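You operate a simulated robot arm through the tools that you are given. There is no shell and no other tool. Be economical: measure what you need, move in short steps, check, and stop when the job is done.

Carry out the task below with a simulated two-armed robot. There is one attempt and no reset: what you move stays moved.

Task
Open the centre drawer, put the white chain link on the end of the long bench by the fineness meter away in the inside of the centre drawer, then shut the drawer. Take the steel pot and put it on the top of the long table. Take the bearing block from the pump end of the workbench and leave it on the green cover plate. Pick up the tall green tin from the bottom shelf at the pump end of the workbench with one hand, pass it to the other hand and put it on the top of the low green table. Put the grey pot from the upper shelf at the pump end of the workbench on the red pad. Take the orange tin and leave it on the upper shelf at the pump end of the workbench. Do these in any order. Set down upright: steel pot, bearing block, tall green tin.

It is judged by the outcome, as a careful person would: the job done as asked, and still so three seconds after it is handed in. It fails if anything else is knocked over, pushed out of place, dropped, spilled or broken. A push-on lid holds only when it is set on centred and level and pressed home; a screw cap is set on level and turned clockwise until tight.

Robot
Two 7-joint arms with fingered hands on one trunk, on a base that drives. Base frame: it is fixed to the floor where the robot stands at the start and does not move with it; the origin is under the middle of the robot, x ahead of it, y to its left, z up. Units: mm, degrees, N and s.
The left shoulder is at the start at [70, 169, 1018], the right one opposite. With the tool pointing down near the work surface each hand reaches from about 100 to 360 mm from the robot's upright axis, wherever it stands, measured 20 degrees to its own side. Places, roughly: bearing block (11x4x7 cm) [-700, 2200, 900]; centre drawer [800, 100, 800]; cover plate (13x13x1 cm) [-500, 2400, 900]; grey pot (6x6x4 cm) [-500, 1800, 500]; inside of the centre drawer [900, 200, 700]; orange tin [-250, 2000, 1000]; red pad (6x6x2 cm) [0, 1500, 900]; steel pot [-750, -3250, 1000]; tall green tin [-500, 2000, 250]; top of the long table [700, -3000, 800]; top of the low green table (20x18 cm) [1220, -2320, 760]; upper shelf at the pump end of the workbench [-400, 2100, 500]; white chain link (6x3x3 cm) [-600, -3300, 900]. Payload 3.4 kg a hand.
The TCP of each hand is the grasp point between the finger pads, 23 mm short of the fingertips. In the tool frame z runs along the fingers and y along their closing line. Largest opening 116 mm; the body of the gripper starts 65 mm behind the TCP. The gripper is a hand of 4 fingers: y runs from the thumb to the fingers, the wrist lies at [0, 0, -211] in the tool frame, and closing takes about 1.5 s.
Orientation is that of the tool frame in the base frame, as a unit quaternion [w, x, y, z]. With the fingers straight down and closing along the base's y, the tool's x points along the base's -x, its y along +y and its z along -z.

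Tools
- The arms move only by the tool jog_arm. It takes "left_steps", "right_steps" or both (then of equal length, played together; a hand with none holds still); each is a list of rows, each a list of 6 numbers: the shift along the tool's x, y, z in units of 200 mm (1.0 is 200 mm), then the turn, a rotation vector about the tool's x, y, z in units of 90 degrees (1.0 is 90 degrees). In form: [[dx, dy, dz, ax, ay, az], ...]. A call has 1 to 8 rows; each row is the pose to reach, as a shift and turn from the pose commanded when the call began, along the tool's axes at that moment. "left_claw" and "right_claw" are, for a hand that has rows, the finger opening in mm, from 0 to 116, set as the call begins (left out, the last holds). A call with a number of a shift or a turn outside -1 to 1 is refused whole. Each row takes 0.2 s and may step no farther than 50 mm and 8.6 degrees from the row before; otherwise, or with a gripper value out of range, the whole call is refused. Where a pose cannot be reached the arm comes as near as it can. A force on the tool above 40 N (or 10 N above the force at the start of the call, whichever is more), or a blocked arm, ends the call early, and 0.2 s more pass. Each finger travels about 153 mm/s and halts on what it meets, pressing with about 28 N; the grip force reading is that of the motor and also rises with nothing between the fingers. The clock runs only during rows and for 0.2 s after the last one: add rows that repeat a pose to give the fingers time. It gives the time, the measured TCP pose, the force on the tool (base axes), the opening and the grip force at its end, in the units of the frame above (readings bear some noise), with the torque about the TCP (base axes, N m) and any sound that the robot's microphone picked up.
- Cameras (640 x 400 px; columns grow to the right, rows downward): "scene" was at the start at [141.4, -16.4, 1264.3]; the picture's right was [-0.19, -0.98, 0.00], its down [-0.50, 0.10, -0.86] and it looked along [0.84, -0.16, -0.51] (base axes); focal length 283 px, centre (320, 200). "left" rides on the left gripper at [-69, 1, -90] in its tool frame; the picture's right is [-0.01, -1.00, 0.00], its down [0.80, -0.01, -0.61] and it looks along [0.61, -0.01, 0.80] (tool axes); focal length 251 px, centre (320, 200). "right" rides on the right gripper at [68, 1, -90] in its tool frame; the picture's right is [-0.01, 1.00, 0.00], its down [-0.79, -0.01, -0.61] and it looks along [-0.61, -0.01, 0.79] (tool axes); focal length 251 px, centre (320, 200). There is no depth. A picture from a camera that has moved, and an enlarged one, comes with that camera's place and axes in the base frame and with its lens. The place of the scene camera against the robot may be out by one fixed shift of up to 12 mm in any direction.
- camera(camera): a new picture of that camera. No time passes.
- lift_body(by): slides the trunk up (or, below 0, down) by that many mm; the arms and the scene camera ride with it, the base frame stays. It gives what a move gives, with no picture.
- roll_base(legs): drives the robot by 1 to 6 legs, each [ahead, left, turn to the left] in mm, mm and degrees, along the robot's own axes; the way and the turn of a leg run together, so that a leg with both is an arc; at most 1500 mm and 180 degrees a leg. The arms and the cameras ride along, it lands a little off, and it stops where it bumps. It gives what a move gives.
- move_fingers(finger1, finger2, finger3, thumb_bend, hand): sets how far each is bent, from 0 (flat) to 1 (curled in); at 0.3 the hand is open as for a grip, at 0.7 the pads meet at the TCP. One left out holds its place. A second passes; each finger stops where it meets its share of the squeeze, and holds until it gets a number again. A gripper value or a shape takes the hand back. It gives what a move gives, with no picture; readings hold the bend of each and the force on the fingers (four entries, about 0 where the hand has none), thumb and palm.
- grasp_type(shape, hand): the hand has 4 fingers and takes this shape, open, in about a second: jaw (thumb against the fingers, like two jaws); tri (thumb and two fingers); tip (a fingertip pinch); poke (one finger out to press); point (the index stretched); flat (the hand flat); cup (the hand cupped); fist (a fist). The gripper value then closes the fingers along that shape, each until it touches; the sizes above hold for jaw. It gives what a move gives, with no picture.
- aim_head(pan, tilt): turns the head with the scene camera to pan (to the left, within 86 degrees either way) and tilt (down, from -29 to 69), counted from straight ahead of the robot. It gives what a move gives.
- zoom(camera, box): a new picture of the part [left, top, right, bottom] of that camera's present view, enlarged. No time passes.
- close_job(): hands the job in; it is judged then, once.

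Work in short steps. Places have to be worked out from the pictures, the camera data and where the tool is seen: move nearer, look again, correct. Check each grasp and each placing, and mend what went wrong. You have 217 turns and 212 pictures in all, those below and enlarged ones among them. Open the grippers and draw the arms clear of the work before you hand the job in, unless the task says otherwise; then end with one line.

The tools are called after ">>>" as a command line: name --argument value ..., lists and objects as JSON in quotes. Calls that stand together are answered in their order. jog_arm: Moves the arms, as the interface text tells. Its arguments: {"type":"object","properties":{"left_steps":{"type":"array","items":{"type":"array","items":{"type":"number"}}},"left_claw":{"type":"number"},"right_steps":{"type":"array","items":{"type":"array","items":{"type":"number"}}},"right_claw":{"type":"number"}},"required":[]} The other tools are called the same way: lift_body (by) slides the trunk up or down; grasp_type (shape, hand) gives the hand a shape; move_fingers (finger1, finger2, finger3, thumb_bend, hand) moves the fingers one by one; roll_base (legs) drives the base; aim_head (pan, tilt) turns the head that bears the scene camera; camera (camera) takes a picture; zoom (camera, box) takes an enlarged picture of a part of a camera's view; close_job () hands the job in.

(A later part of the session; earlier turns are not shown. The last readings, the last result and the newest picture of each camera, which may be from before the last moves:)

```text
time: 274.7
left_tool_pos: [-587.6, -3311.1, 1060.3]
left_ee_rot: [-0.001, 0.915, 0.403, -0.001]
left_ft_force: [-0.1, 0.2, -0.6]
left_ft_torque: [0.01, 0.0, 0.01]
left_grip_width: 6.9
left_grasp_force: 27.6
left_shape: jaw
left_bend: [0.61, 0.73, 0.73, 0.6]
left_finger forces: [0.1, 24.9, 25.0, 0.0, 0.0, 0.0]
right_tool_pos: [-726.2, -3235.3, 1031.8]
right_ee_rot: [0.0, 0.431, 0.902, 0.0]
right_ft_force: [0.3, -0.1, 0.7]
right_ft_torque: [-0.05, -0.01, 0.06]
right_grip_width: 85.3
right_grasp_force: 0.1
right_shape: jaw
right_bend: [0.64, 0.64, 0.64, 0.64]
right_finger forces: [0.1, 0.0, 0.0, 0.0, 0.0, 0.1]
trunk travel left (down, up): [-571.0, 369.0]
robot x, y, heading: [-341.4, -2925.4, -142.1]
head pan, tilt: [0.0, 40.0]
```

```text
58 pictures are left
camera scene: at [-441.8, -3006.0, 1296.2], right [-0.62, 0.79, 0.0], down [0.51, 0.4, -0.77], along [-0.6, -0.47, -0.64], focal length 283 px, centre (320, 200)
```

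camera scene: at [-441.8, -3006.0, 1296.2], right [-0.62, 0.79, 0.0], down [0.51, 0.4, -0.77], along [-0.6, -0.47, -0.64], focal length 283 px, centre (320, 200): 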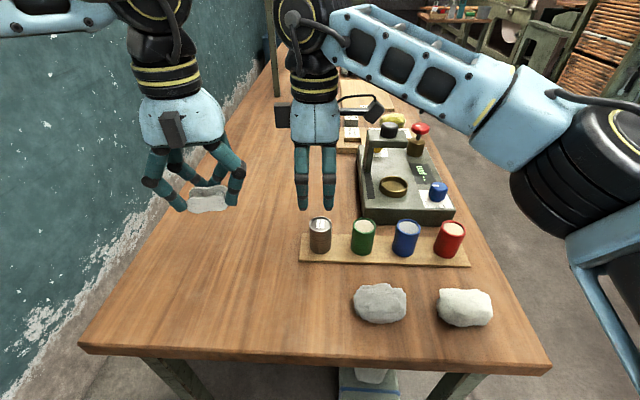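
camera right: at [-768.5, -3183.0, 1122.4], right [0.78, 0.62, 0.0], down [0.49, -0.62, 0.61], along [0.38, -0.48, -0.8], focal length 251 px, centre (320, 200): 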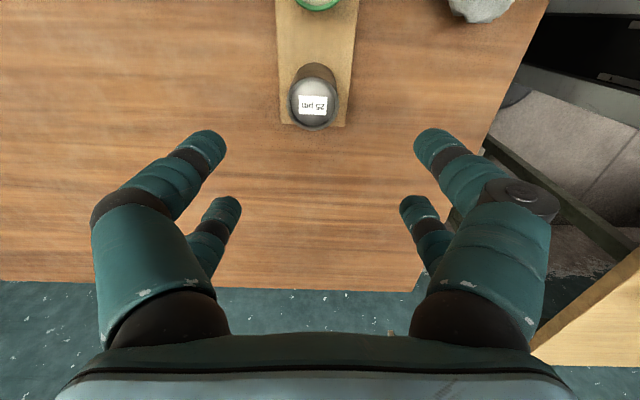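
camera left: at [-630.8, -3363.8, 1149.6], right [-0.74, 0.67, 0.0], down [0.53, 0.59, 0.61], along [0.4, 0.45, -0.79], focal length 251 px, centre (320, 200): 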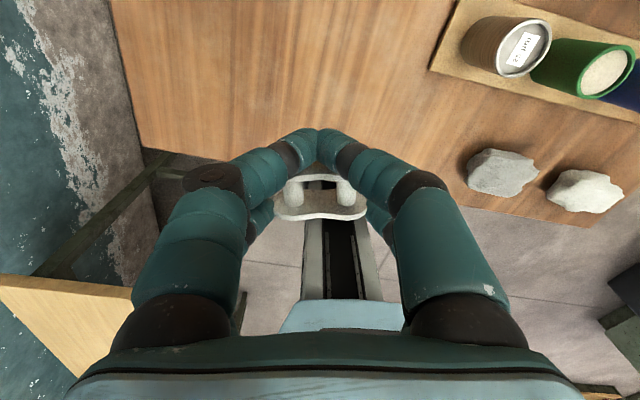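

>>> jog_arm --right_steps '[[0.065, -0.025, 0.05, 0, 0, 0], [0.065, -0.025, 0.2, 0, 0, 0], [0.065, -0.025, 0.25, 0, 0, 0], [0.065, -0.025, 0.25, 0, 0, 0]]'

>>> camera --camera "right"

```text
time: 275.7
left_tool_pos: [-586.5, -3311.3, 1061.7]
left_ee_rot: [-0.001, 0.915, 0.403, 0.0]
left_ft_force: [0.3, -0.7, -0.5]
left_ft_torque: [-0.01, -0.01, -0.02]
left_grip_width: 6.9
left_grasp_force: 28.5
left_shape: jaw
left_bend: [0.61, 0.73, 0.73, 0.6]
left_finger forces: [0.0, 25.0, 25.1, 0.0, 0.0, 0.0]
right_tool_pos: [-737.0, -3228.0, 982.6]
right_ee_rot: [0.0, 0.432, 0.902, 0.0]
right_ft_force: [0.0, -0.7, -0.3]
right_ft_torque: [0.03, 0.0, 0.02]
right_grip_width: 85.3
right_grasp_force: 0.1
right_shape: jaw
right_bend: [0.64, 0.64, 0.64, 0.64]
right_finger forces: [0.0, 0.0, 0.1, 0.0, 0.0, 0.0]
trunk travel left (down, up): [-571.0, 369.0]
robot x, y, heading: [-337.1, -2922.7, -141.8]
head pan, tilt: [0.0, 40.0]
```

```text
57 pictures are left
camera right: at [-780.3, -3175.7, 1072.8], right [0.78, 0.62, 0.0], down [0.49, -0.62, 0.61], along [0.38, -0.48, -0.79], focal length 251 px, centre (320, 200)
```

right: 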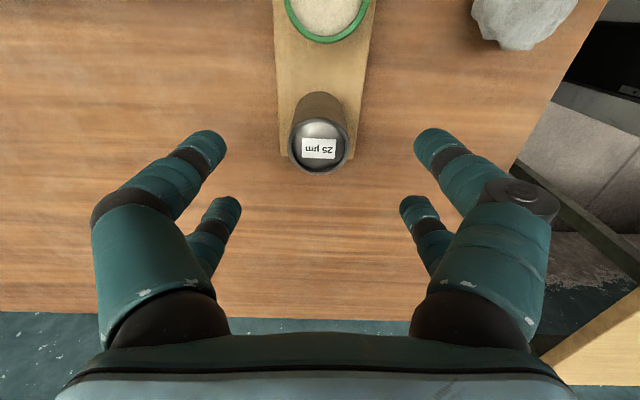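

Top is at z≈918; correct −6 mm in x, descend to z≈900 and close.

>>> jog_arm --right_steps '[[-0.03, 0, 0.1, 0, 0, 0], [-0.03, 0, 0.25, 0, 0, 0], [-0.03, 0, 0.4, 0, 0, 0], [-0.03, 0, 0.4, 0, 0, 0]]'

>>> camera --camera "right"

```text
time: 276.7
left_tool_pos: [-586.2, -3309.9, 1060.1]
left_ee_rot: [-0.003, 0.915, 0.402, -0.002]
left_ft_force: [0.0, 0.9, -0.6]
left_ft_torque: [0.0, -0.03, 0.04]
left_grip_width: 6.7
left_grasp_force: 27.7
left_shape: jaw
left_bend: [0.61, 0.73, 0.73, 0.6]
left_finger forces: [0.1, 25.0, 25.0, 0.0, 0.0, 0.1]
right_tool_pos: [-731.8, -3233.4, 901.1]
right_ee_rot: [0.0, 0.432, 0.902, 0.0]
right_ft_force: [-0.1, -0.2, -0.7]
right_ft_torque: [0.01, -0.02, -0.01]
right_grip_width: 85.4
right_grasp_force: 0.0
right_shape: jaw
right_bend: [0.64, 0.64, 0.64, 0.64]
right_finger forces: [0.0, 0.0, 0.1, 0.0, 0.1, 0.0]
trunk travel left (down, up): [-571.0, 369.0]
robot x, y, heading: [-339.0, -2924.5, -141.8]
head pan, tilt: [0.0, 40.0]
```

```text
56 pictures are left
camera right: at [-774.3, -3181.4, 991.6], right [0.78, 0.62, 0.0], down [0.49, -0.62, 0.61], along [0.38, -0.48, -0.8], focal length 251 px, centre (320, 200)
```

right: 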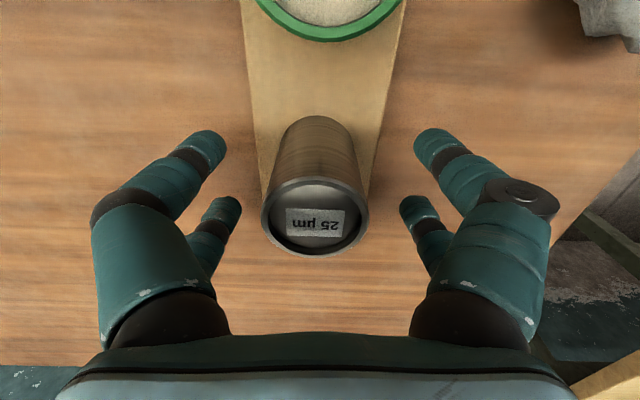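

Well centred. Close and lift.

>>> jog_arm --right_steps '[[-0.015, 0, 0, 0, 0, 0], [-0.015, 0, 0, 0, 0, 0], [-0.015, 0, 0, 0, 0, 0], [-0.015, 0, 0, 0, 0, 0], [-0.015, 0, 0, 0, 0, 0], [-0.015, 0, 0, 0, 0, 0], [-0.015, 0, 0, 0, 0, 0]]' --right_claw 10

>>> jog_arm --right_steps '[[0, 0, -0.05, 0, 0, 0], [0, 0, -0.2, 0, 0, 0], [0, 0, -0.4, 0, 0, 0], [0, 0, -0.6, 0, 0, 0], [0, 0, -0.8, 0, 0, 0]]'

>>> camera --camera "right"

>>> camera --camera "scene"

```text
time: 278.3
left_tool_pos: [-587.4, -3311.0, 1060.8]
left_ee_rot: [-0.002, 0.915, 0.403, -0.001]
left_ft_force: [-0.1, 0.6, -0.8]
left_ft_torque: [-0.02, 0.01, -0.02]
left_grip_width: 6.7
left_grasp_force: 27.9
left_shape: jaw
left_bend: [0.61, 0.73, 0.73, 0.6]
left_finger forces: [0.0, 25.0, 24.9, 0.0, 0.1, 0.0]
right_tool_pos: [-729.6, -3237.0, 900.8]
right_ee_rot: [0.0, 0.431, 0.902, 0.001]
right_ft_force: [0.6, 0.0, 0.9]
right_ft_torque: [-0.02, 0.02, 0.02]
right_grip_width: 20.0
right_grasp_force: 27.9
right_shape: jaw
right_bend: [0.73, 0.73, 0.73, 0.77]
right_finger forces: [31.6, 24.4, 22.4, 0.0, 29.9, 0.0]
trunk travel left (down, up): [-571.0, 369.0]
robot x, y, heading: [-337.6, -2922.1, -142.0]
head pan, tilt: [0.0, 40.0]
```

```text
time: 279.5
left_tool_pos: [-585.9, -3310.7, 1062.1]
left_ee_rot: [-0.004, 0.915, 0.403, -0.001]
left_ft_force: [0.2, -1.0, -1.1]
left_ft_torque: [0.0, 0.0, -0.01]
left_grip_width: 6.6
left_grasp_force: 27.8
left_shape: jaw
left_bend: [0.61, 0.73, 0.73, 0.6]
left_finger forces: [0.1, 25.0, 25.0, 0.0, 0.0, 0.0]
right_tool_pos: [-728.4, -3236.9, 1063.2]
right_ee_rot: [-0.001, 0.432, 0.902, 0.0]
right_ft_force: [-0.2, 0.9, -1.5]
right_ft_torque: [-0.02, 0.0, -0.01]
right_grip_width: 19.6
right_grasp_force: 27.8
right_shape: jaw
right_bend: [0.73, 0.73, 0.73, 0.77]
right_finger forces: [31.8, 22.4, 24.3, 0.0, 32.2, 0.0]
trunk travel left (down, up): [-571.0, 369.0]
robot x, y, heading: [-336.8, -2925.2, -141.9]
head pan, tilt: [0.0, 40.0]
```

```text
55 pictures are left
camera right: at [-771.7, -3184.0, 1153.6], right [0.78, 0.62, 0.0], down [0.49, -0.62, 0.61], along [0.38, -0.48, -0.8], focal length 251 px, centre (320, 200)
```

right: 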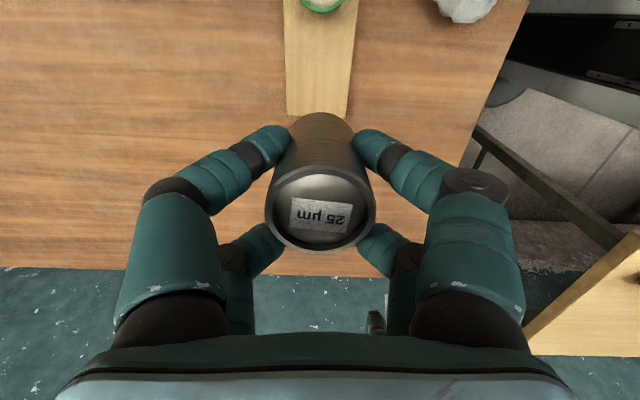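

```text
54 pictures are left
camera scene: at [-440.9, -3005.9, 1296.3], right [-0.62, 0.79, 0.0], down [0.51, 0.4, -0.77], along [-0.6, -0.47, -0.64], focal length 283 px, centre (320, 200)
```

scene: 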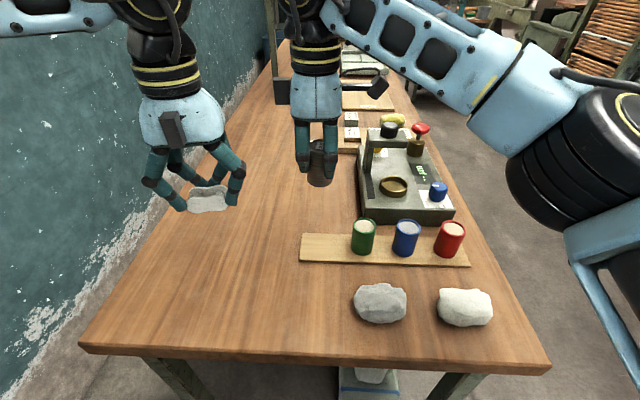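

Steel pot held upright. Back away, move clear, turn left to face the long table.

>>> roll_base --legs '[[-300, 0, 0], [0, -420, 0], [0, 0, 87.3], [0, 450, 0]]'

>>> aim_head --pan 0 --tilt 30

>>> camera --camera "scene"

```text
time: 289.8
left_tool_pos: [389.2, -2399.6, 1061.0]
left_ee_rot: [-0.001, 0.375, 0.927, -0.002]
left_ft_force: [1.0, 0.7, -0.8]
left_ft_torque: [-0.02, 0.0, 0.0]
left_grip_width: 7.0
left_grasp_force: 27.7
left_shape: jaw
left_bend: [0.61, 0.73, 0.73, 0.6]
left_finger forces: [0.0, 25.0, 25.0, 0.1, 0.0, 0.0]
right_tool_pos: [311.8, -2541.2, 1062.7]
right_ee_rot: [0.0, -0.321, 0.947, 0.0]
right_ft_force: [-0.4, 0.7, -0.4]
right_ft_torque: [-0.01, -0.03, -0.02]
right_grip_width: 19.4
right_grasp_force: 28.0
right_shape: jaw
right_bend: [0.73, 0.73, 0.73, 0.77]
right_finger forces: [30.9, 22.1, 24.4, 0.0, 32.2, 0.1]
trunk travel left (down, up): [-571.0, 369.0]
robot x, y, heading: [13.5, -2143.0, -53.3]
head pan, tilt: [0.0, 40.0]
```

```text
time: 290.5
left_tool_pos: [389.3, -2400.2, 1060.2]
left_ee_rot: [0.0, 0.374, 0.927, -0.003]
left_ft_force: [-0.5, 0.7, -0.5]
left_ft_torque: [-0.02, 0.01, 0.0]
left_grip_width: 6.8
left_grasp_force: 28.2
left_shape: jaw
left_bend: [0.61, 0.73, 0.73, 0.6]
left_finger forces: [0.0, 25.0, 25.0, 0.0, 0.1, 0.0]
right_tool_pos: [312.1, -2542.1, 1061.7]
right_ee_rot: [0.0, -0.321, 0.947, 0.0]
right_ft_force: [0.0, -0.5, -1.5]
right_ft_torque: [-0.01, -0.01, -0.03]
right_grip_width: 19.4
right_grasp_force: 28.1
right_shape: jaw
right_bend: [0.73, 0.73, 0.73, 0.77]
right_finger forces: [30.8, 22.1, 24.4, 0.1, 32.3, 0.1]
trunk travel left (down, up): [-571.0, 369.0]
robot x, y, heading: [6.0, -2140.7, -53.3]
head pan, tilt: [0.0, 30.0]
```

```text
53 pictures are left
camera scene: at [94.7, -2254.3, 1311.5], right [-0.8, -0.6, 0.0], down [-0.3, 0.4, -0.87], along [0.52, -0.69, -0.5], focal length 283 px, centre (320, 200)
```

scene: 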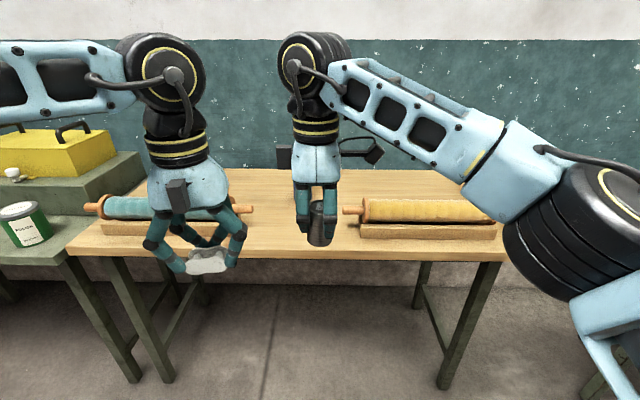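

There is a free spot in the middle front of the long table. Drive forward 300, left 50, then look down with the right camera.

>>> roll_base --legs '[[300, 50, -1]]'

>>> camera --camera "right"

>>> camera --camera "scene"

```text
time: 292.6
left_tool_pos: [611.0, -2626.3, 1062.1]
left_ee_rot: [0.0, 0.379, 0.925, -0.001]
left_ft_force: [-0.3, -0.8, -0.5]
left_ft_torque: [-0.02, 0.0, 0.02]
left_grip_width: 6.7
left_grasp_force: 28.0
left_shape: jaw
left_bend: [0.61, 0.73, 0.73, 0.6]
left_finger forces: [0.1, 25.0, 24.9, 0.1, 0.0, 0.0]
right_tool_pos: [532.1, -2766.1, 1061.2]
right_ee_rot: [0.0, -0.316, 0.949, 0.0]
right_ft_force: [0.2, 0.6, -1.3]
right_ft_torque: [0.02, -0.01, 0.0]
right_grip_width: 19.7
right_grasp_force: 28.3
right_shape: jaw
right_bend: [0.73, 0.73, 0.73, 0.77]
right_finger forces: [30.8, 22.1, 24.2, 0.0, 32.2, 0.0]
trunk travel left (down, up): [-571.0, 369.0]
robot x, y, heading: [233.0, -2365.1, -54.1]
head pan, tilt: [0.0, 30.0]
```

```text
52 pictures are left
camera right: at [477.2, -2808.3, 1152.8], right [-0.59, 0.81, 0.0], down [0.64, 0.47, 0.61], along [0.49, 0.36, -0.8], focal length 251 px, centre (320, 200)
```

right: 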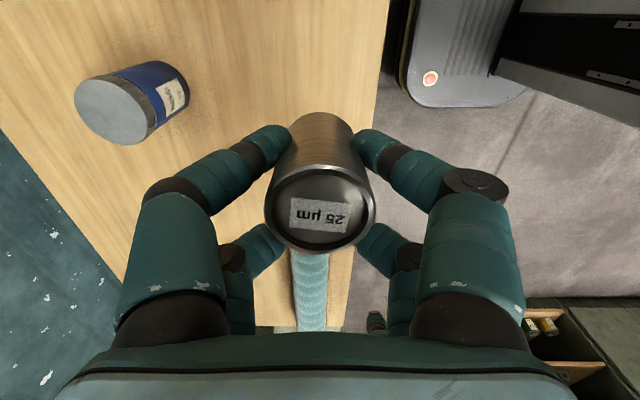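

```text
51 pictures are left
camera scene: at [318.3, -2477.1, 1311.6], right [-0.81, -0.59, 0.0], down [-0.29, 0.4, -0.87], along [0.51, -0.7, -0.5], focal length 283 px, centre (320, 200)
```

scene: 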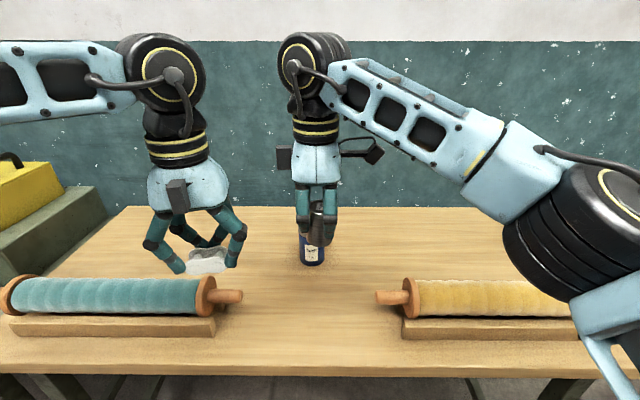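

The spot beneath the pot is clear wood ~84 mm from the edge. Lower the right arm 195 mm.

>>> jog_arm --right_steps '[[0, 0, 0.2, 0, 0, 0], [0, 0, 0.4, 0, 0, 0], [0, 0, 0.6, 0, 0, 0], [0, 0, 0.8, 0, 0, 0], [0, 0, 0.95, 0, 0, 0], [0, 0, 0.95, 0, 0, 0]]'

>>> camera --camera "scene"

>>> camera --camera "right"

```text
time: 294.0
left_tool_pos: [611.2, -2626.0, 1061.0]
left_ee_rot: [-0.001, 0.379, 0.925, -0.002]
left_ft_force: [0.1, 0.3, -0.6]
left_ft_torque: [-0.05, 0.0, 0.02]
left_grip_width: 7.1
left_grasp_force: 28.1
left_shape: jaw
left_bend: [0.61, 0.73, 0.73, 0.6]
left_finger forces: [0.0, 25.0, 25.0, 0.1, 0.0, 0.0]
right_tool_pos: [529.7, -2764.4, 874.6]
right_ee_rot: [0.0, -0.314, 0.949, 0.0]
right_ft_force: [0.6, -0.5, -0.6]
right_ft_torque: [0.0, 0.02, 0.04]
right_grip_width: 19.4
right_grasp_force: 27.8
right_shape: jaw
right_bend: [0.73, 0.73, 0.73, 0.77]
right_finger forces: [31.5, 23.2, 26.4, 0.0, 33.6, 0.0]
trunk travel left (down, up): [-571.0, 369.0]
robot x, y, heading: [233.0, -2365.4, -54.2]
head pan, tilt: [0.0, 30.0]
```

```text
50 pictures are left
camera scene: at [318.3, -2476.9, 1311.6], right [-0.81, -0.59, 0.0], down [-0.29, 0.4, -0.87], along [0.51, -0.7, -0.5], focal length 283 px, centre (320, 200)
```

scene: 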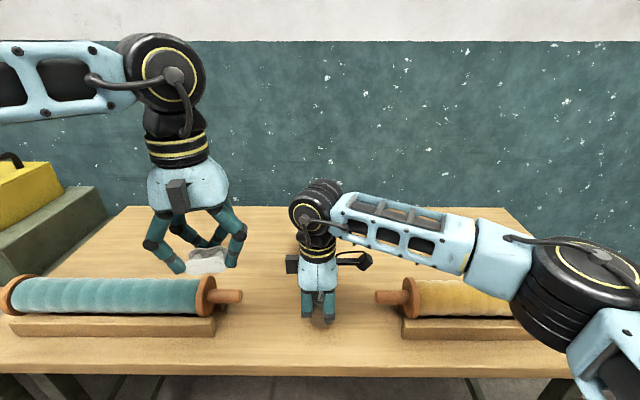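

```text
49 pictures are left
camera right: at [473.7, -2805.7, 964.1], right [-0.59, 0.81, 0.0], down [0.64, 0.47, 0.61], along [0.49, 0.36, -0.8], focal length 251 px, centre (320, 200)
```

right: 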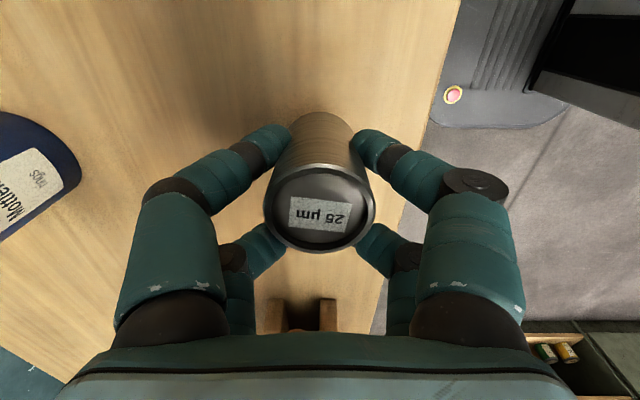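

Continue lowering gently to contact.

>>> jog_arm --right_steps '[[0, 0, 0.03, 0, 0, 0], [0, 0, 0.06, 0, 0, 0], [0, 0, 0.08, 0, 0, 0], [0, 0, 0.1, 0, 0, 0], [0, 0, 0.12, 0, 0, 0], [0, 0, 0.135, 0, 0, 0], [0, 0, 0.135, 0, 0, 0]]'

```text
time: 295.6
left_tool_pos: [610.6, -2625.7, 1061.6]
left_ee_rot: [-0.001, 0.378, 0.926, -0.002]
left_ft_force: [-1.3, 0.1, -0.1]
left_ft_torque: [0.01, 0.03, 0.02]
left_grip_width: 7.1
left_grasp_force: 28.0
left_shape: jaw
left_bend: [0.61, 0.73, 0.73, 0.6]
left_finger forces: [0.1, 25.0, 25.0, 0.1, 0.0, 0.1]
right_tool_pos: [531.3, -2768.0, 846.3]
right_ee_rot: [0.0, -0.315, 0.949, 0.0]
right_ft_force: [-0.4, -0.4, -1.4]
right_ft_torque: [-0.05, 0.01, 0.0]
right_grip_width: 19.2
right_grasp_force: 27.9
right_shape: jaw
right_bend: [0.73, 0.73, 0.73, 0.77]
right_finger forces: [31.5, 23.5, 26.5, 0.0, 33.6, 0.0]
trunk travel left (down, up): [-571.0, 369.0]
robot x, y, heading: [232.8, -2363.0, -53.9]
head pan, tilt: [0.0, 30.0]
```

>>> jog_arm --right_steps '[[0, 0, 0.012, 0, 0, 0], [0, 0, 0.024, 0, 0, 0], [0, 0, 0.036, 0, 0, 0], [0, 0, 0.048, 0, 0, 0], [0, 0, 0.06, 0, 0, 0], [0, 0, 0.06, 0, 0, 0]]'

>>> zoom --camera "scene" --box '[250, 220, 410, 380]'

```text
time: 296.7
left_tool_pos: [609.7, -2622.9, 1062.5]
left_ee_rot: [-0.001, 0.379, 0.925, -0.002]
left_ft_force: [-0.4, -0.3, -2.2]
left_ft_torque: [-0.01, 0.01, 0.01]
left_grip_width: 7.1
left_grasp_force: 27.4
left_shape: jaw
left_bend: [0.61, 0.73, 0.73, 0.6]
left_finger forces: [0.0, 24.9, 25.0, 0.1, 0.1, 0.0]
right_tool_pos: [532.7, -2765.1, 841.1]
right_ee_rot: [0.004, -0.314, 0.949, -0.004]
right_ft_force: [-1.7, 2.7, 22.6]
right_ft_torque: [-0.36, 0.47, -0.06]
right_grip_width: 20.5
right_grasp_force: 28.5
right_shape: jaw
right_bend: [0.74, 0.74, 0.73, 0.78]
right_finger forces: [37.9, 26.3, 29.8, 0.1, 37.7, 0.0]
trunk travel left (down, up): [-571.0, 369.0]
robot x, y, heading: [232.0, -2360.8, -54.0]
head pan, tilt: [0.0, 30.0]
stopped in row 5 (right hand): the force on the tool passed its limit at 43 N (the readings are from after the stop); the commanded pose is now the measured one
```

```text
2.50 times, centred on (330, 300) of scene
camera zoom: at [316.3, -2474.6, 1312.0], right [-0.81, -0.59, 0.0], down [-0.29, 0.4, -0.87], along [0.51, -0.7, -0.5], focal length 708 px, centre (295, -50)
```

zoom: 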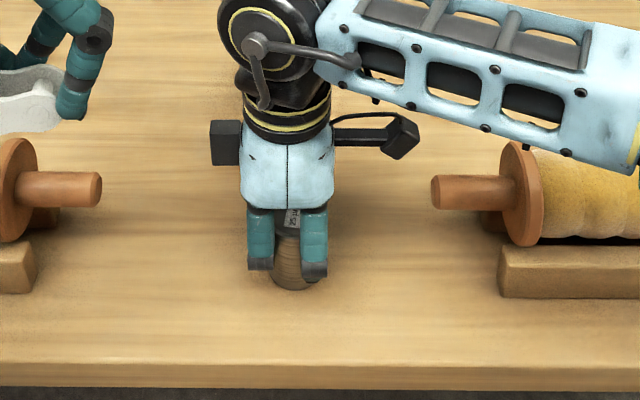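

Contact reached. Relieve, open and rise.

>>> jog_arm --right_steps '[[0, 0, -0.008, 0, 0, 0], [0, 0, -0.008, 0, 0, 0]]'

>>> jog_arm --right_steps '[[0, 0, 0, 0, 0, 0], [0, 0, 0, 0, 0, 0], [0, 0, 0, 0, 0, 0], [0, 0, -0.15, 0, 0, 0], [0, 0, -0.35, 0, 0, 0], [0, 0, -0.6, 0, 0, 0], [0, 0, -0.85, 0, 0, 0]]' --right_claw 85

>>> camera --camera "scene"

```text
time: 297.3
left_tool_pos: [611.2, -2624.3, 1062.6]
left_ee_rot: [0.0, 0.378, 0.926, -0.003]
left_ft_force: [0.3, 0.1, -0.8]
left_ft_torque: [-0.02, -0.03, -0.03]
left_grip_width: 7.0
left_grasp_force: 27.4
left_shape: jaw
left_bend: [0.61, 0.73, 0.73, 0.6]
left_finger forces: [0.0, 25.0, 25.0, 0.0, 0.0, 0.1]
right_tool_pos: [532.8, -2766.5, 840.5]
right_ee_rot: [0.002, -0.315, 0.949, -0.003]
right_ft_force: [-1.1, 0.8, 14.7]
right_ft_torque: [-0.29, 0.33, -0.02]
right_grip_width: 20.5
right_grasp_force: 28.0
right_shape: jaw
right_bend: [0.74, 0.74, 0.73, 0.78]
right_finger forces: [37.0, 25.3, 29.9, 0.0, 37.5, 0.0]
trunk travel left (down, up): [-571.0, 369.0]
robot x, y, heading: [231.6, -2364.5, -53.9]
head pan, tilt: [0.0, 30.0]
```

```text
time: 298.9
left_tool_pos: [611.5, -2624.8, 1062.1]
left_ee_rot: [-0.001, 0.379, 0.926, -0.002]
left_ft_force: [-0.5, 0.0, -1.0]
left_ft_torque: [-0.03, -0.01, -0.01]
left_grip_width: 6.7
left_grasp_force: 28.2
left_shape: jaw
left_bend: [0.61, 0.73, 0.73, 0.6]
left_finger forces: [0.0, 25.0, 25.0, 0.1, 0.0, 0.0]
right_tool_pos: [528.2, -2765.6, 1007.9]
right_ee_rot: [0.002, -0.315, 0.949, -0.002]
right_ft_force: [0.1, 0.5, -0.6]
right_ft_torque: [-0.02, -0.01, -0.02]
right_grip_width: 84.6
right_grasp_force: 0.0
right_shape: jaw
right_bend: [0.64, 0.64, 0.64, 0.64]
right_finger forces: [0.0, 0.0, 0.0, 0.0, 0.1, 0.1]
trunk travel left (down, up): [-571.0, 369.0]
robot x, y, heading: [232.5, -2364.4, -54.1]
head pan, tilt: [0.0, 30.0]
```

```text
47 pictures are left
camera scene: at [318.1, -2476.2, 1311.6], right [-0.81, -0.59, 0.0], down [-0.29, 0.4, -0.87], along [0.51, -0.7, -0.5], focal length 283 px, centre (320, 200)
```

scene: 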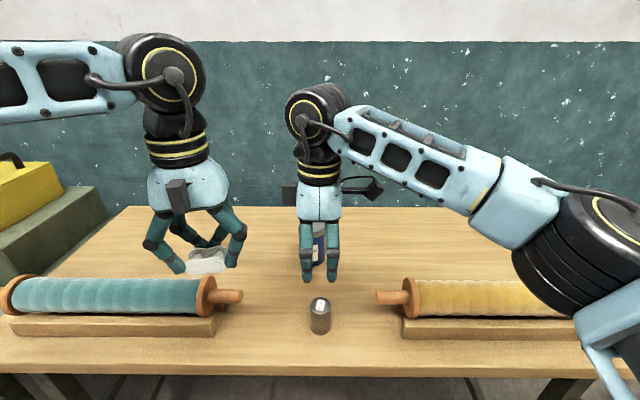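

Steel pot stands on the long table. Now travel to the centre drawer: back up, turn left, drive.

>>> roll_base --legs '[[-420, 0, 0], [0, 0, 89.4], [1050, 0, 0], [0, 1420, 0]]'

>>> aim_head --pan -15 --tilt 40

>>> camera --camera "scene"

```text
time: 317.1
left_tool_pos: [332.4, 130.0, 1061.4]
left_ee_rot: [0.001, -0.375, 0.927, -0.002]
left_ft_force: [0.4, -0.1, -0.2]
left_ft_torque: [-0.03, 0.0, 0.04]
left_grip_width: 6.9
left_grasp_force: 28.1
left_shape: jaw
left_bend: [0.61, 0.73, 0.73, 0.6]
left_finger forces: [0.0, 24.9, 24.9, 0.0, 0.0, 0.1]
right_tool_pos: [472.3, 44.8, 1007.0]
right_ee_rot: [-0.004, 0.888, -0.46, -0.001]
right_ft_force: [0.3, 0.2, -0.4]
right_ft_torque: [0.01, 0.01, -0.02]
right_grip_width: 84.7
right_grasp_force: 0.2
right_shape: jaw
right_bend: [0.64, 0.64, 0.64, 0.64]
right_finger forces: [0.0, 0.0, 0.1, 0.1, 0.0, 0.0]
trunk travel left (down, up): [-571.0, 369.0]
robot x, y, heading: [58.2, -240.5, 34.4]
head pan, tilt: [0.0, 30.0]
```

```text
time: 317.8
left_tool_pos: [333.5, 130.0, 1060.3]
left_ee_rot: [0.0, -0.374, 0.927, -0.002]
left_ft_force: [0.5, 0.1, 0.7]
left_ft_torque: [0.01, 0.01, 0.03]
left_grip_width: 6.8
left_grasp_force: 27.5
left_shape: jaw
left_bend: [0.61, 0.73, 0.73, 0.6]
left_finger forces: [0.0, 24.9, 24.9, 0.0, 0.1, 0.0]
right_tool_pos: [472.1, 45.0, 1008.3]
right_ee_rot: [-0.003, 0.888, -0.459, 0.0]
right_ft_force: [-0.1, -0.2, 0.3]
right_ft_torque: [0.01, 0.0, -0.04]
right_grip_width: 84.5
right_grasp_force: 0.2
right_shape: jaw
right_bend: [0.64, 0.64, 0.64, 0.64]
right_finger forces: [0.1, 0.1, 0.0, 0.1, 0.1, 0.0]
trunk travel left (down, up): [-571.0, 369.0]
robot x, y, heading: [66.0, -240.5, 34.6]
head pan, tilt: [-15.0, 40.0]
```

```text
46 pictures are left
camera scene: at [185.5, -183.1, 1296.3], right [0.34, -0.94, 0.0], down [-0.61, -0.22, -0.77], along [0.72, 0.26, -0.64], focal length 283 px, centre (320, 200)
```

scene: 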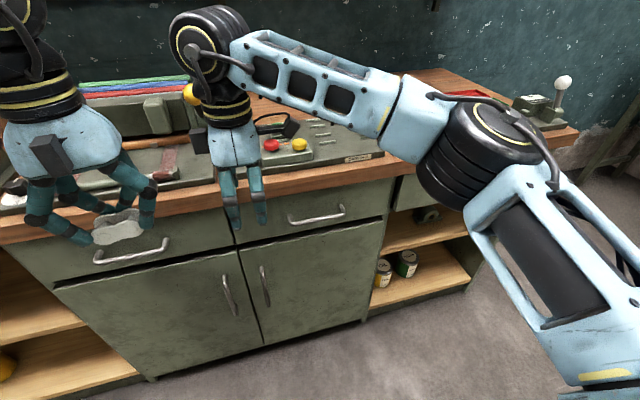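

The centre drawer's handle is at about (684,7). Rotate the right hand to point forward, closing vertically, and lower the trunk.

>>> jog_arm --right_steps '[[0, 0, 0, 0.09, 0, 0], [0, 0, 0, 0.18, 0, 0], [0, 0, 0, 0.27, 0, 0], [0, 0, 0, 0.36, 0, 0], [0, 0, 0, 0.45, 0, 0], [0, 0, 0, 0.54, 0, 0], [0, 0, 0, 0.63, 0, 0], [0, 0, 0, 0.72, 0, 0]]'

>>> lift_body --by -190

>>> jog_arm --right_steps '[[0, 0, 0, 0.09, 0, 0], [0, 0, 0, 0.18, 0, 0], [0, 0, 0, 0.22, 0, 0], [0, 0, 0, 0.22, 0, 0]]'

>>> camera --camera "right"

>>> camera --camera "scene"

```text
time: 319.6
left_tool_pos: [333.4, 131.1, 1061.3]
left_ee_rot: [0.001, -0.374, 0.927, -0.002]
left_ft_force: [0.3, 0.4, 0.5]
left_ft_torque: [0.02, -0.03, 0.0]
left_grip_width: 7.0
left_grasp_force: 28.0
left_shape: jaw
left_bend: [0.61, 0.73, 0.73, 0.6]
left_finger forces: [0.0, 24.8, 24.9, 0.1, 0.0, 0.0]
right_tool_pos: [472.2, 44.1, 1007.9]
right_ee_rot: [-0.48, 0.747, -0.388, 0.248]
right_ft_force: [0.4, -1.2, 0.3]
right_ft_torque: [0.0, 0.01, -0.01]
right_grip_width: 84.9
right_grasp_force: 0.1
right_shape: jaw
right_bend: [0.64, 0.64, 0.64, 0.64]
right_finger forces: [0.0, 0.1, 0.1, 0.0, 0.1, 0.0]
trunk travel left (down, up): [-571.0, 369.0]
robot x, y, heading: [62.4, -239.4, 34.7]
head pan, tilt: [-15.0, 40.0]
```

```text
time: 321.7
left_tool_pos: [334.0, 131.3, 870.6]
left_ee_rot: [0.001, -0.375, 0.927, -0.002]
left_ft_force: [0.1, -0.4, 0.4]
left_ft_torque: [0.02, 0.03, 0.01]
left_grip_width: 6.7
left_grasp_force: 27.3
left_shape: jaw
left_bend: [0.61, 0.73, 0.73, 0.6]
left_finger forces: [0.0, 24.9, 25.0, 0.0, 0.1, 0.1]
right_tool_pos: [471.9, 44.7, 817.5]
right_ee_rot: [-0.478, 0.748, -0.388, 0.247]
right_ft_force: [-0.2, -0.5, 0.4]
right_ft_torque: [0.03, -0.01, 0.01]
right_grip_width: 84.8
right_grasp_force: 0.0
right_shape: jaw
right_bend: [0.64, 0.64, 0.64, 0.64]
right_finger forces: [0.1, 0.0, 0.0, 0.0, 0.0, 0.0]
trunk travel left (down, up): [-381.0, 559.0]
robot x, y, heading: [59.8, -239.4, 34.6]
head pan, tilt: [-15.0, 40.0]
```

```text
time: 322.7
left_tool_pos: [334.1, 131.4, 869.5]
left_ee_rot: [0.001, -0.374, 0.927, -0.001]
left_ft_force: [-0.2, -0.3, -0.3]
left_ft_torque: [-0.02, -0.02, 0.0]
left_grip_width: 6.9
left_grasp_force: 28.4
left_shape: jaw
left_bend: [0.61, 0.73, 0.73, 0.6]
left_finger forces: [0.1, 24.9, 24.8, 0.0, 0.1, 0.1]
right_tool_pos: [471.8, 43.6, 817.3]
right_ee_rot: [-0.6, 0.655, -0.34, 0.309]
right_ft_force: [-0.6, -0.3, 0.0]
right_ft_torque: [0.03, 0.02, 0.02]
right_grip_width: 84.7
right_grasp_force: 0.1
right_shape: jaw
right_bend: [0.64, 0.64, 0.64, 0.64]
right_finger forces: [0.0, 0.0, 0.1, 0.0, 0.0, 0.0]
trunk travel left (down, up): [-381.0, 559.0]
robot x, y, heading: [61.9, -240.4, 34.6]
head pan, tilt: [-15.0, 40.0]
```

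```text
45 pictures are left
camera right: at [438.0, -66.0, 825.1], right [-0.08, -0.04, -1.0], down [-0.95, 0.3, 0.06], along [0.3, 0.95, -0.06], focal length 251 px, centre (320, 200)
```

right: 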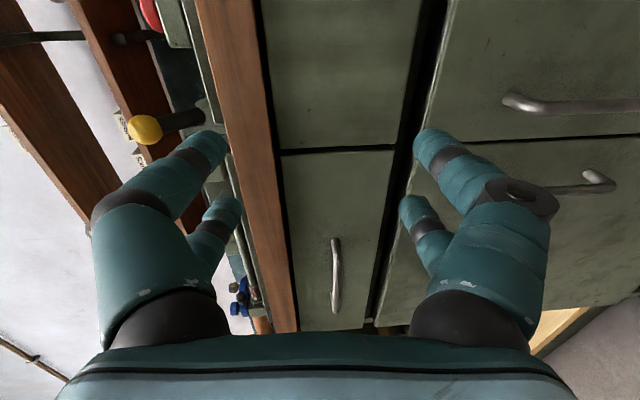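

```text
44 pictures are left
camera scene: at [185.4, -183.2, 1106.2], right [0.33, -0.94, 0.0], down [-0.61, -0.22, -0.77], along [0.72, 0.26, -0.64], focal length 283 px, centre (320, 200)
```

scene: 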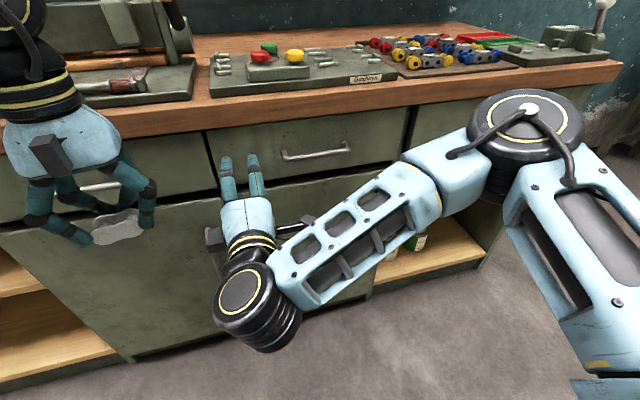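

Handle ≈(700,15,783). Strafe right 156 mm, lower 34 mm, and look again before approaching.

>>> roll_base --legs '[[0, -156, 0.8]]'

>>> lift_body --by -34

>>> camera --camera "scene"

>>> camera --camera "right"

```text
time: 324.1
left_tool_pos: [415.6, 9.0, 870.7]
left_ee_rot: [0.0, -0.383, 0.924, -0.002]
left_ft_force: [1.0, 0.0, 0.1]
left_ft_torque: [0.03, 0.01, -0.02]
left_grip_width: 6.8
left_grasp_force: 28.3
left_shape: jaw
left_bend: [0.61, 0.73, 0.73, 0.6]
left_finger forces: [0.0, 24.8, 24.9, 0.0, 0.1, 0.0]
right_tool_pos: [555.1, -77.1, 817.2]
right_ee_rot: [-0.603, 0.657, -0.335, 0.304]
right_ft_force: [0.5, 0.0, 0.2]
right_ft_torque: [0.03, -0.01, 0.01]
right_grip_width: 84.7
right_grasp_force: 0.0
right_shape: jaw
right_bend: [0.64, 0.64, 0.64, 0.64]
right_finger forces: [0.1, 0.0, 0.0, 0.0, 0.0, 0.0]
trunk travel left (down, up): [-381.0, 559.0]
robot x, y, heading: [152.4, -364.4, 35.3]
head pan, tilt: [-15.0, 40.0]
```

```text
time: 324.9
left_tool_pos: [414.8, 9.7, 836.2]
left_ee_rot: [0.001, -0.382, 0.924, -0.002]
left_ft_force: [0.0, 0.3, 0.6]
left_ft_torque: [0.04, 0.02, 0.01]
left_grip_width: 6.8
left_grasp_force: 27.7
left_shape: jaw
left_bend: [0.61, 0.73, 0.73, 0.6]
left_finger forces: [0.1, 25.0, 25.0, 0.0, 0.0, 0.0]
right_tool_pos: [554.7, -76.8, 783.7]
right_ee_rot: [-0.602, 0.658, -0.335, 0.304]
right_ft_force: [-0.7, -0.6, 0.3]
right_ft_torque: [-0.01, 0.02, 0.0]
right_grip_width: 85.0
right_grasp_force: 0.2
right_shape: jaw
right_bend: [0.64, 0.64, 0.64, 0.64]
right_finger forces: [0.0, 0.0, 0.1, 0.0, 0.1, 0.0]
trunk travel left (down, up): [-347.0, 593.0]
robot x, y, heading: [147.5, -364.8, 35.3]
head pan, tilt: [-15.0, 40.0]
```

```text
43 pictures are left
camera scene: at [272.2, -306.8, 1072.2], right [0.35, -0.94, 0.0], down [-0.6, -0.22, -0.77], along [0.72, 0.27, -0.64], focal length 283 px, centre (320, 200)
```

scene: 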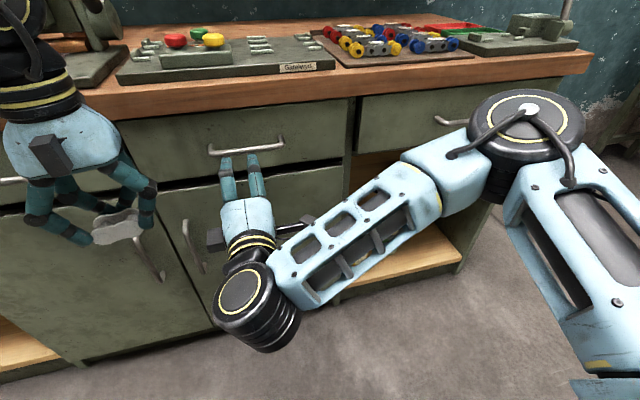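

```text
42 pictures are left
camera right: at [522.9, -185.4, 791.2], right [-0.08, -0.04, -1.0], down [-0.96, 0.28, 0.06], along [0.28, 0.96, -0.06], focal length 251 px, centre (320, 200)
```

right: 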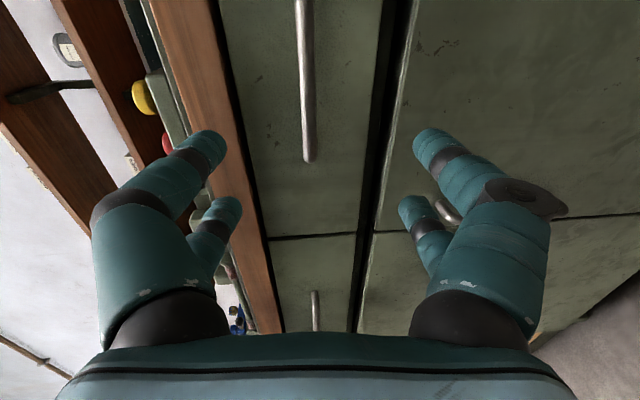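

The hand is aligned with the bar (z≈782). Drive forward 125 mm and look.

>>> roll_base --legs '[[125, -6, 0]]'

>>> camera --camera "right"

>>> zoom --camera "scene" --box '[160, 100, 360, 260]'

```text
time: 326.1
left_tool_pos: [522.5, 78.4, 836.5]
left_ee_rot: [0.0, -0.382, 0.924, -0.002]
left_ft_force: [0.4, 0.4, 0.2]
left_ft_torque: [-0.03, -0.01, -0.01]
left_grip_width: 7.0
left_grasp_force: 28.1
left_shape: jaw
left_bend: [0.61, 0.73, 0.73, 0.6]
left_finger forces: [0.0, 25.1, 25.0, 0.0, 0.0, 0.0]
right_tool_pos: [661.5, -6.6, 782.8]
right_ee_rot: [-0.602, 0.657, -0.337, 0.305]
right_ft_force: [0.5, 0.0, -0.1]
right_ft_torque: [-0.01, 0.01, -0.01]
right_grip_width: 85.0
right_grasp_force: 0.0
right_shape: jaw
right_bend: [0.64, 0.64, 0.64, 0.64]
right_finger forces: [0.0, 0.1, 0.0, 0.0, 0.0, 0.0]
trunk travel left (down, up): [-347.0, 593.0]
robot x, y, heading: [256.0, -299.5, 35.5]
head pan, tilt: [-15.0, 40.0]
```

```text
41 pictures are left
camera right: at [629.6, -117.0, 790.6], right [-0.08, -0.04, -1.0], down [-0.96, 0.29, 0.06], along [0.28, 0.96, -0.06], focal length 251 px, centre (320, 200)
```

right: 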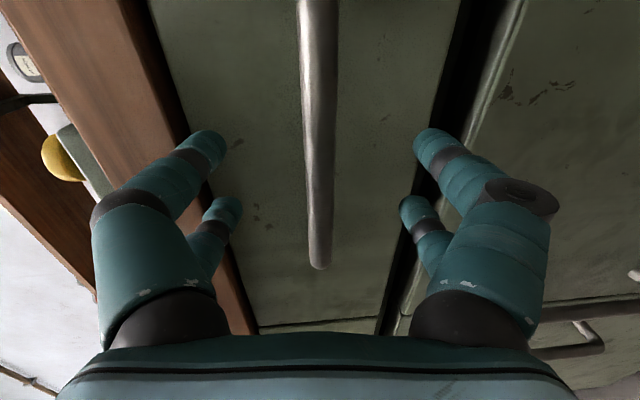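

```text
2.50 times, centred on (260, 180) of scene
camera zoom: at [379.1, -238.0, 1072.1], right [0.35, -0.94, 0.0], down [-0.6, -0.23, -0.77], along [0.72, 0.27, -0.64], focal length 708 px, centre (470, 250)
```

zoom: 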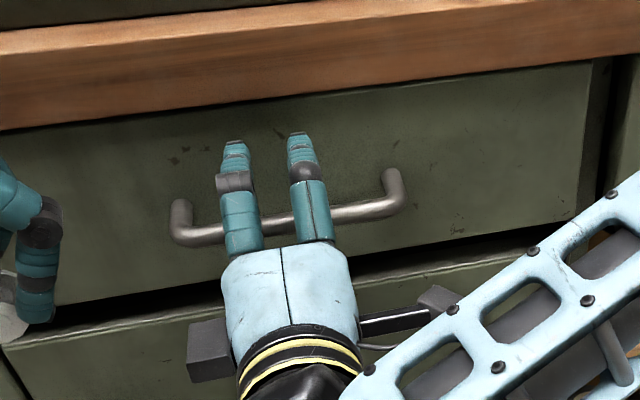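

The bar sits between the finger pairs, close to the TCP. Close the right hand on it.

>>> jog_arm --right_steps '[[0, 0, 0.03, 0, 0, 0], [0, 0, 0.03, 0, 0, 0], [0, 0, 0.03, 0, 0, 0], [0, 0, 0.03, 0, 0, 0], [0, 0, 0.03, 0, 0, 0], [0, 0, 0.03, 0, 0, 0], [0, 0, 0.03, 0, 0, 0]]' --right_claw 0

>>> camera --camera "right"

>>> zoom --camera "scene" --box '[160, 100, 360, 260]'

```text
time: 327.7
left_tool_pos: [521.6, 78.0, 836.4]
left_ee_rot: [0.001, -0.381, 0.924, -0.002]
left_ft_force: [0.0, 0.2, 0.3]
left_ft_torque: [0.0, -0.02, 0.02]
left_grip_width: 7.1
left_grasp_force: 28.4
left_shape: jaw
left_bend: [0.61, 0.73, 0.73, 0.6]
left_finger forces: [0.1, 25.0, 25.1, 0.1, 0.0, 0.0]
right_tool_pos: [665.9, -4.2, 782.9]
right_ee_rot: [-0.602, 0.657, -0.336, 0.306]
right_ft_force: [0.9, 0.6, -1.8]
right_ft_torque: [0.0, -0.01, 0.01]
right_grip_width: 3.4
right_grasp_force: 27.8
right_shape: jaw
right_bend: [0.72, 0.72, 0.72, 0.73]
right_finger forces: [20.7, 20.7, 20.6, 0.0, 20.0, 0.1]
trunk travel left (down, up): [-347.0, 593.0]
robot x, y, heading: [257.1, -297.1, 35.4]
head pan, tilt: [-15.0, 40.0]
```

```text
39 pictures are left
camera right: at [633.4, -113.5, 790.4], right [-0.08, -0.04, -1.0], down [-0.96, 0.29, 0.06], along [0.28, 0.96, -0.06], focal length 251 px, centre (320, 200)
```

right: 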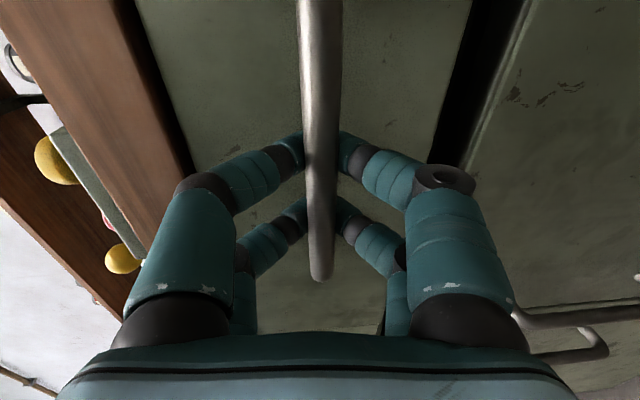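

```text
2.50 times, centred on (260, 180) of scene
camera zoom: at [378.5, -238.5, 1072.2], right [0.35, -0.94, 0.0], down [-0.6, -0.22, -0.77], along [0.72, 0.27, -0.64], focal length 708 px, centre (470, 250)
```

zoom: 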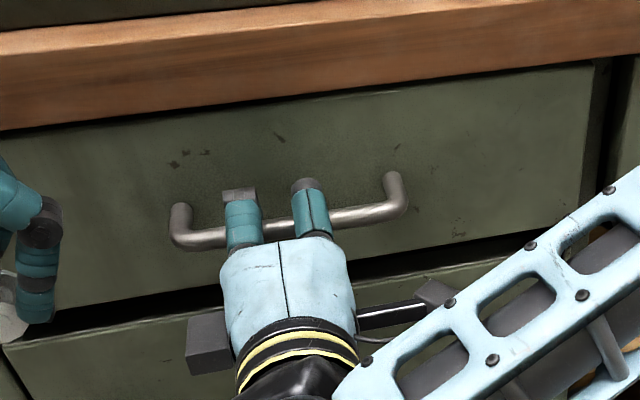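

Firm grip on the bar. Pull the drawer by backing 120 mm and check.

>>> roll_base --legs '[[-120, 0, 0]]'

>>> camera --camera "scene"

```text
time: 329.0
left_tool_pos: [423.4, 6.7, 837.1]
left_ee_rot: [0.001, -0.382, 0.924, -0.002]
left_ft_force: [-1.2, -0.3, 0.4]
left_ft_torque: [-0.01, 0.02, 0.0]
left_grip_width: 6.9
left_grasp_force: 28.1
left_shape: jaw
left_bend: [0.61, 0.73, 0.73, 0.6]
left_finger forces: [0.0, 25.0, 25.1, 0.0, 0.1, 0.1]
right_tool_pos: [566.9, -75.4, 783.3]
right_ee_rot: [-0.603, 0.656, -0.335, 0.305]
right_ft_force: [0.1, 0.1, -0.3]
right_ft_torque: [-0.04, 0.01, 0.01]
right_grip_width: 1.9
right_grasp_force: 28.1
right_shape: jaw
right_bend: [0.73, 0.72, 0.73, 0.75]
right_finger forces: [0.0, 0.0, 0.0, 0.0, 0.0, 0.2]
trunk travel left (down, up): [-347.0, 593.0]
robot x, y, heading: [157.5, -370.7, 35.6]
head pan, tilt: [-15.0, 40.0]
```

```text
37 pictures are left
camera scene: at [279.8, -308.7, 1072.4], right [0.35, -0.94, 0.0], down [-0.6, -0.22, -0.77], along [0.72, 0.27, -0.64], focal length 283 px, centre (320, 200)
```

scene: 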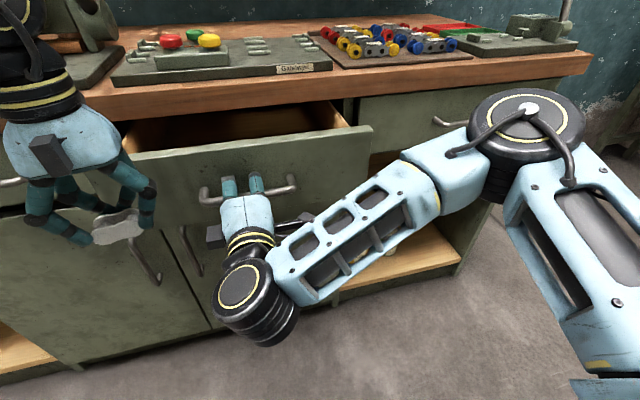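

Drawer opened ~100 mm before slipping. Open the fingers and look for re-gripping deeper.

>>> jog_arm --right_steps '[[0, 0, 0, 0, 0, 0], [0, 0, 0, 0, 0, 0], [0, 0, 0, 0, 0, 0], [0, 0, 0, 0, 0, 0]]' --right_claw 85

>>> camera --camera "right"

```text
time: 330.0
left_tool_pos: [423.9, 7.1, 836.6]
left_ee_rot: [0.001, -0.381, 0.924, -0.001]
left_ft_force: [0.3, -0.9, 0.5]
left_ft_torque: [0.02, 0.01, 0.0]
left_grip_width: 7.0
left_grasp_force: 28.2
left_shape: jaw
left_bend: [0.61, 0.73, 0.73, 0.6]
left_finger forces: [0.0, 24.9, 25.0, 0.1, 0.0, 0.0]
right_tool_pos: [568.3, -75.5, 782.7]
right_ee_rot: [-0.602, 0.657, -0.335, 0.305]
right_ft_force: [0.1, 0.4, -0.1]
right_ft_torque: [0.0, 0.02, -0.03]
right_grip_width: 84.8
right_grasp_force: 0.0
right_shape: jaw
right_bend: [0.65, 0.65, 0.65, 0.64]
right_finger forces: [0.1, 0.0, 0.0, 0.1, 0.0, 0.1]
trunk travel left (down, up): [-347.0, 593.0]
robot x, y, heading: [156.0, -369.6, 35.5]
head pan, tilt: [-15.0, 40.0]
```

```text
36 pictures are left
camera right: at [535.4, -183.6, 790.7], right [-0.08, -0.04, -1.0], down [-0.96, 0.29, 0.06], along [0.28, 0.96, -0.06], focal length 251 px, centre (320, 200)
```

right: 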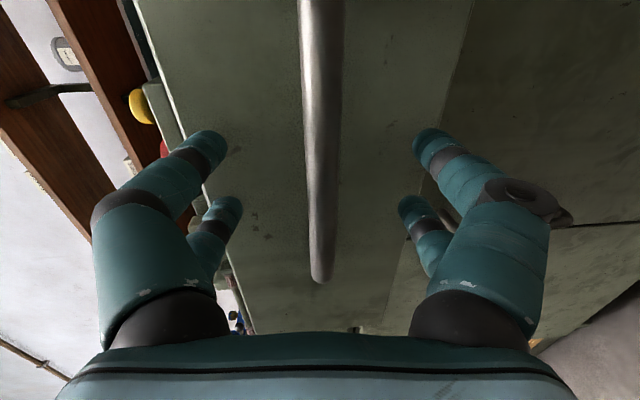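

The bar is in the same relative place, so it followed fully. Re-grip slightly deeper and pull another 90 mm.

>>> jog_arm --right_steps '[[0, 0, 0.05, 0, 0, 0], [0, 0, 0.05, 0, 0, 0], [0, 0, 0.05, 0, 0, 0], [0, 0, 0.05, 0, 0, 0], [0, 0, 0.05, 0, 0, 0], [0, 0, 0.05, 0, 0, 0], [0, 0, 0.05, 0, 0, 0]]' --right_claw 0

>>> roll_base --legs '[[-90, 0, 0]]'

>>> camera --camera "scene"

```text
time: 331.6
left_tool_pos: [423.2, 8.6, 835.8]
left_ee_rot: [0.001, -0.382, 0.924, -0.001]
left_ft_force: [-0.2, 0.3, -0.3]
left_ft_torque: [0.0, 0.02, -0.03]
left_grip_width: 6.8
left_grasp_force: 28.0
left_shape: jaw
left_bend: [0.61, 0.73, 0.73, 0.6]
left_finger forces: [0.0, 25.0, 25.0, 0.0, 0.0, 0.0]
right_tool_pos: [576.1, -67.9, 780.8]
right_ee_rot: [-0.603, 0.656, -0.335, 0.305]
right_ft_force: [0.4, -0.3, -0.9]
right_ft_torque: [0.0, 0.01, 0.01]
right_grip_width: 0.2
right_grasp_force: 27.7
right_shape: jaw
right_bend: [0.62, 0.63, 0.63, 0.63]
right_finger forces: [0.0, 0.0, 0.0, 0.0, 0.1, 0.1]
trunk travel left (down, up): [-347.0, 593.0]
robot x, y, heading: [157.5, -367.2, 35.2]
head pan, tilt: [-15.0, 40.0]
```

```text
time: 332.7
left_tool_pos: [351.9, -45.2, 835.9]
left_ee_rot: [0.001, -0.38, 0.925, -0.002]
left_ft_force: [0.1, -0.4, 0.4]
left_ft_torque: [-0.02, -0.01, -0.01]
left_grip_width: 7.0
left_grasp_force: 28.2
left_shape: jaw
left_bend: [0.61, 0.73, 0.73, 0.6]
left_finger forces: [0.0, 25.0, 25.0, 0.0, 0.1, 0.0]
right_tool_pos: [502.7, -121.0, 781.8]
right_ee_rot: [-0.602, 0.656, -0.336, 0.306]
right_ft_force: [0.2, 0.9, -0.1]
right_ft_torque: [-0.01, -0.01, 0.0]
right_grip_width: 0.0
right_grasp_force: 28.1
right_shape: jaw
right_bend: [0.63, 0.63, 0.64, 0.63]
right_finger forces: [0.1, 0.0, 0.0, 0.0, 0.0, 0.0]
trunk travel left (down, up): [-347.0, 593.0]
robot x, y, heading: [88.8, -418.2, 35.2]
head pan, tilt: [-15.0, 40.0]
```

```text
35 pictures are left
camera scene: at [206.9, -360.9, 1072.4], right [0.34, -0.94, 0.0], down [-0.6, -0.22, -0.77], along [0.72, 0.26, -0.64], focal length 283 px, centre (320, 200)
```

scene: 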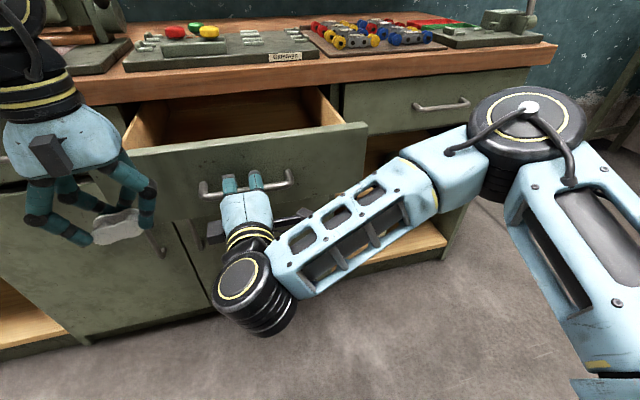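

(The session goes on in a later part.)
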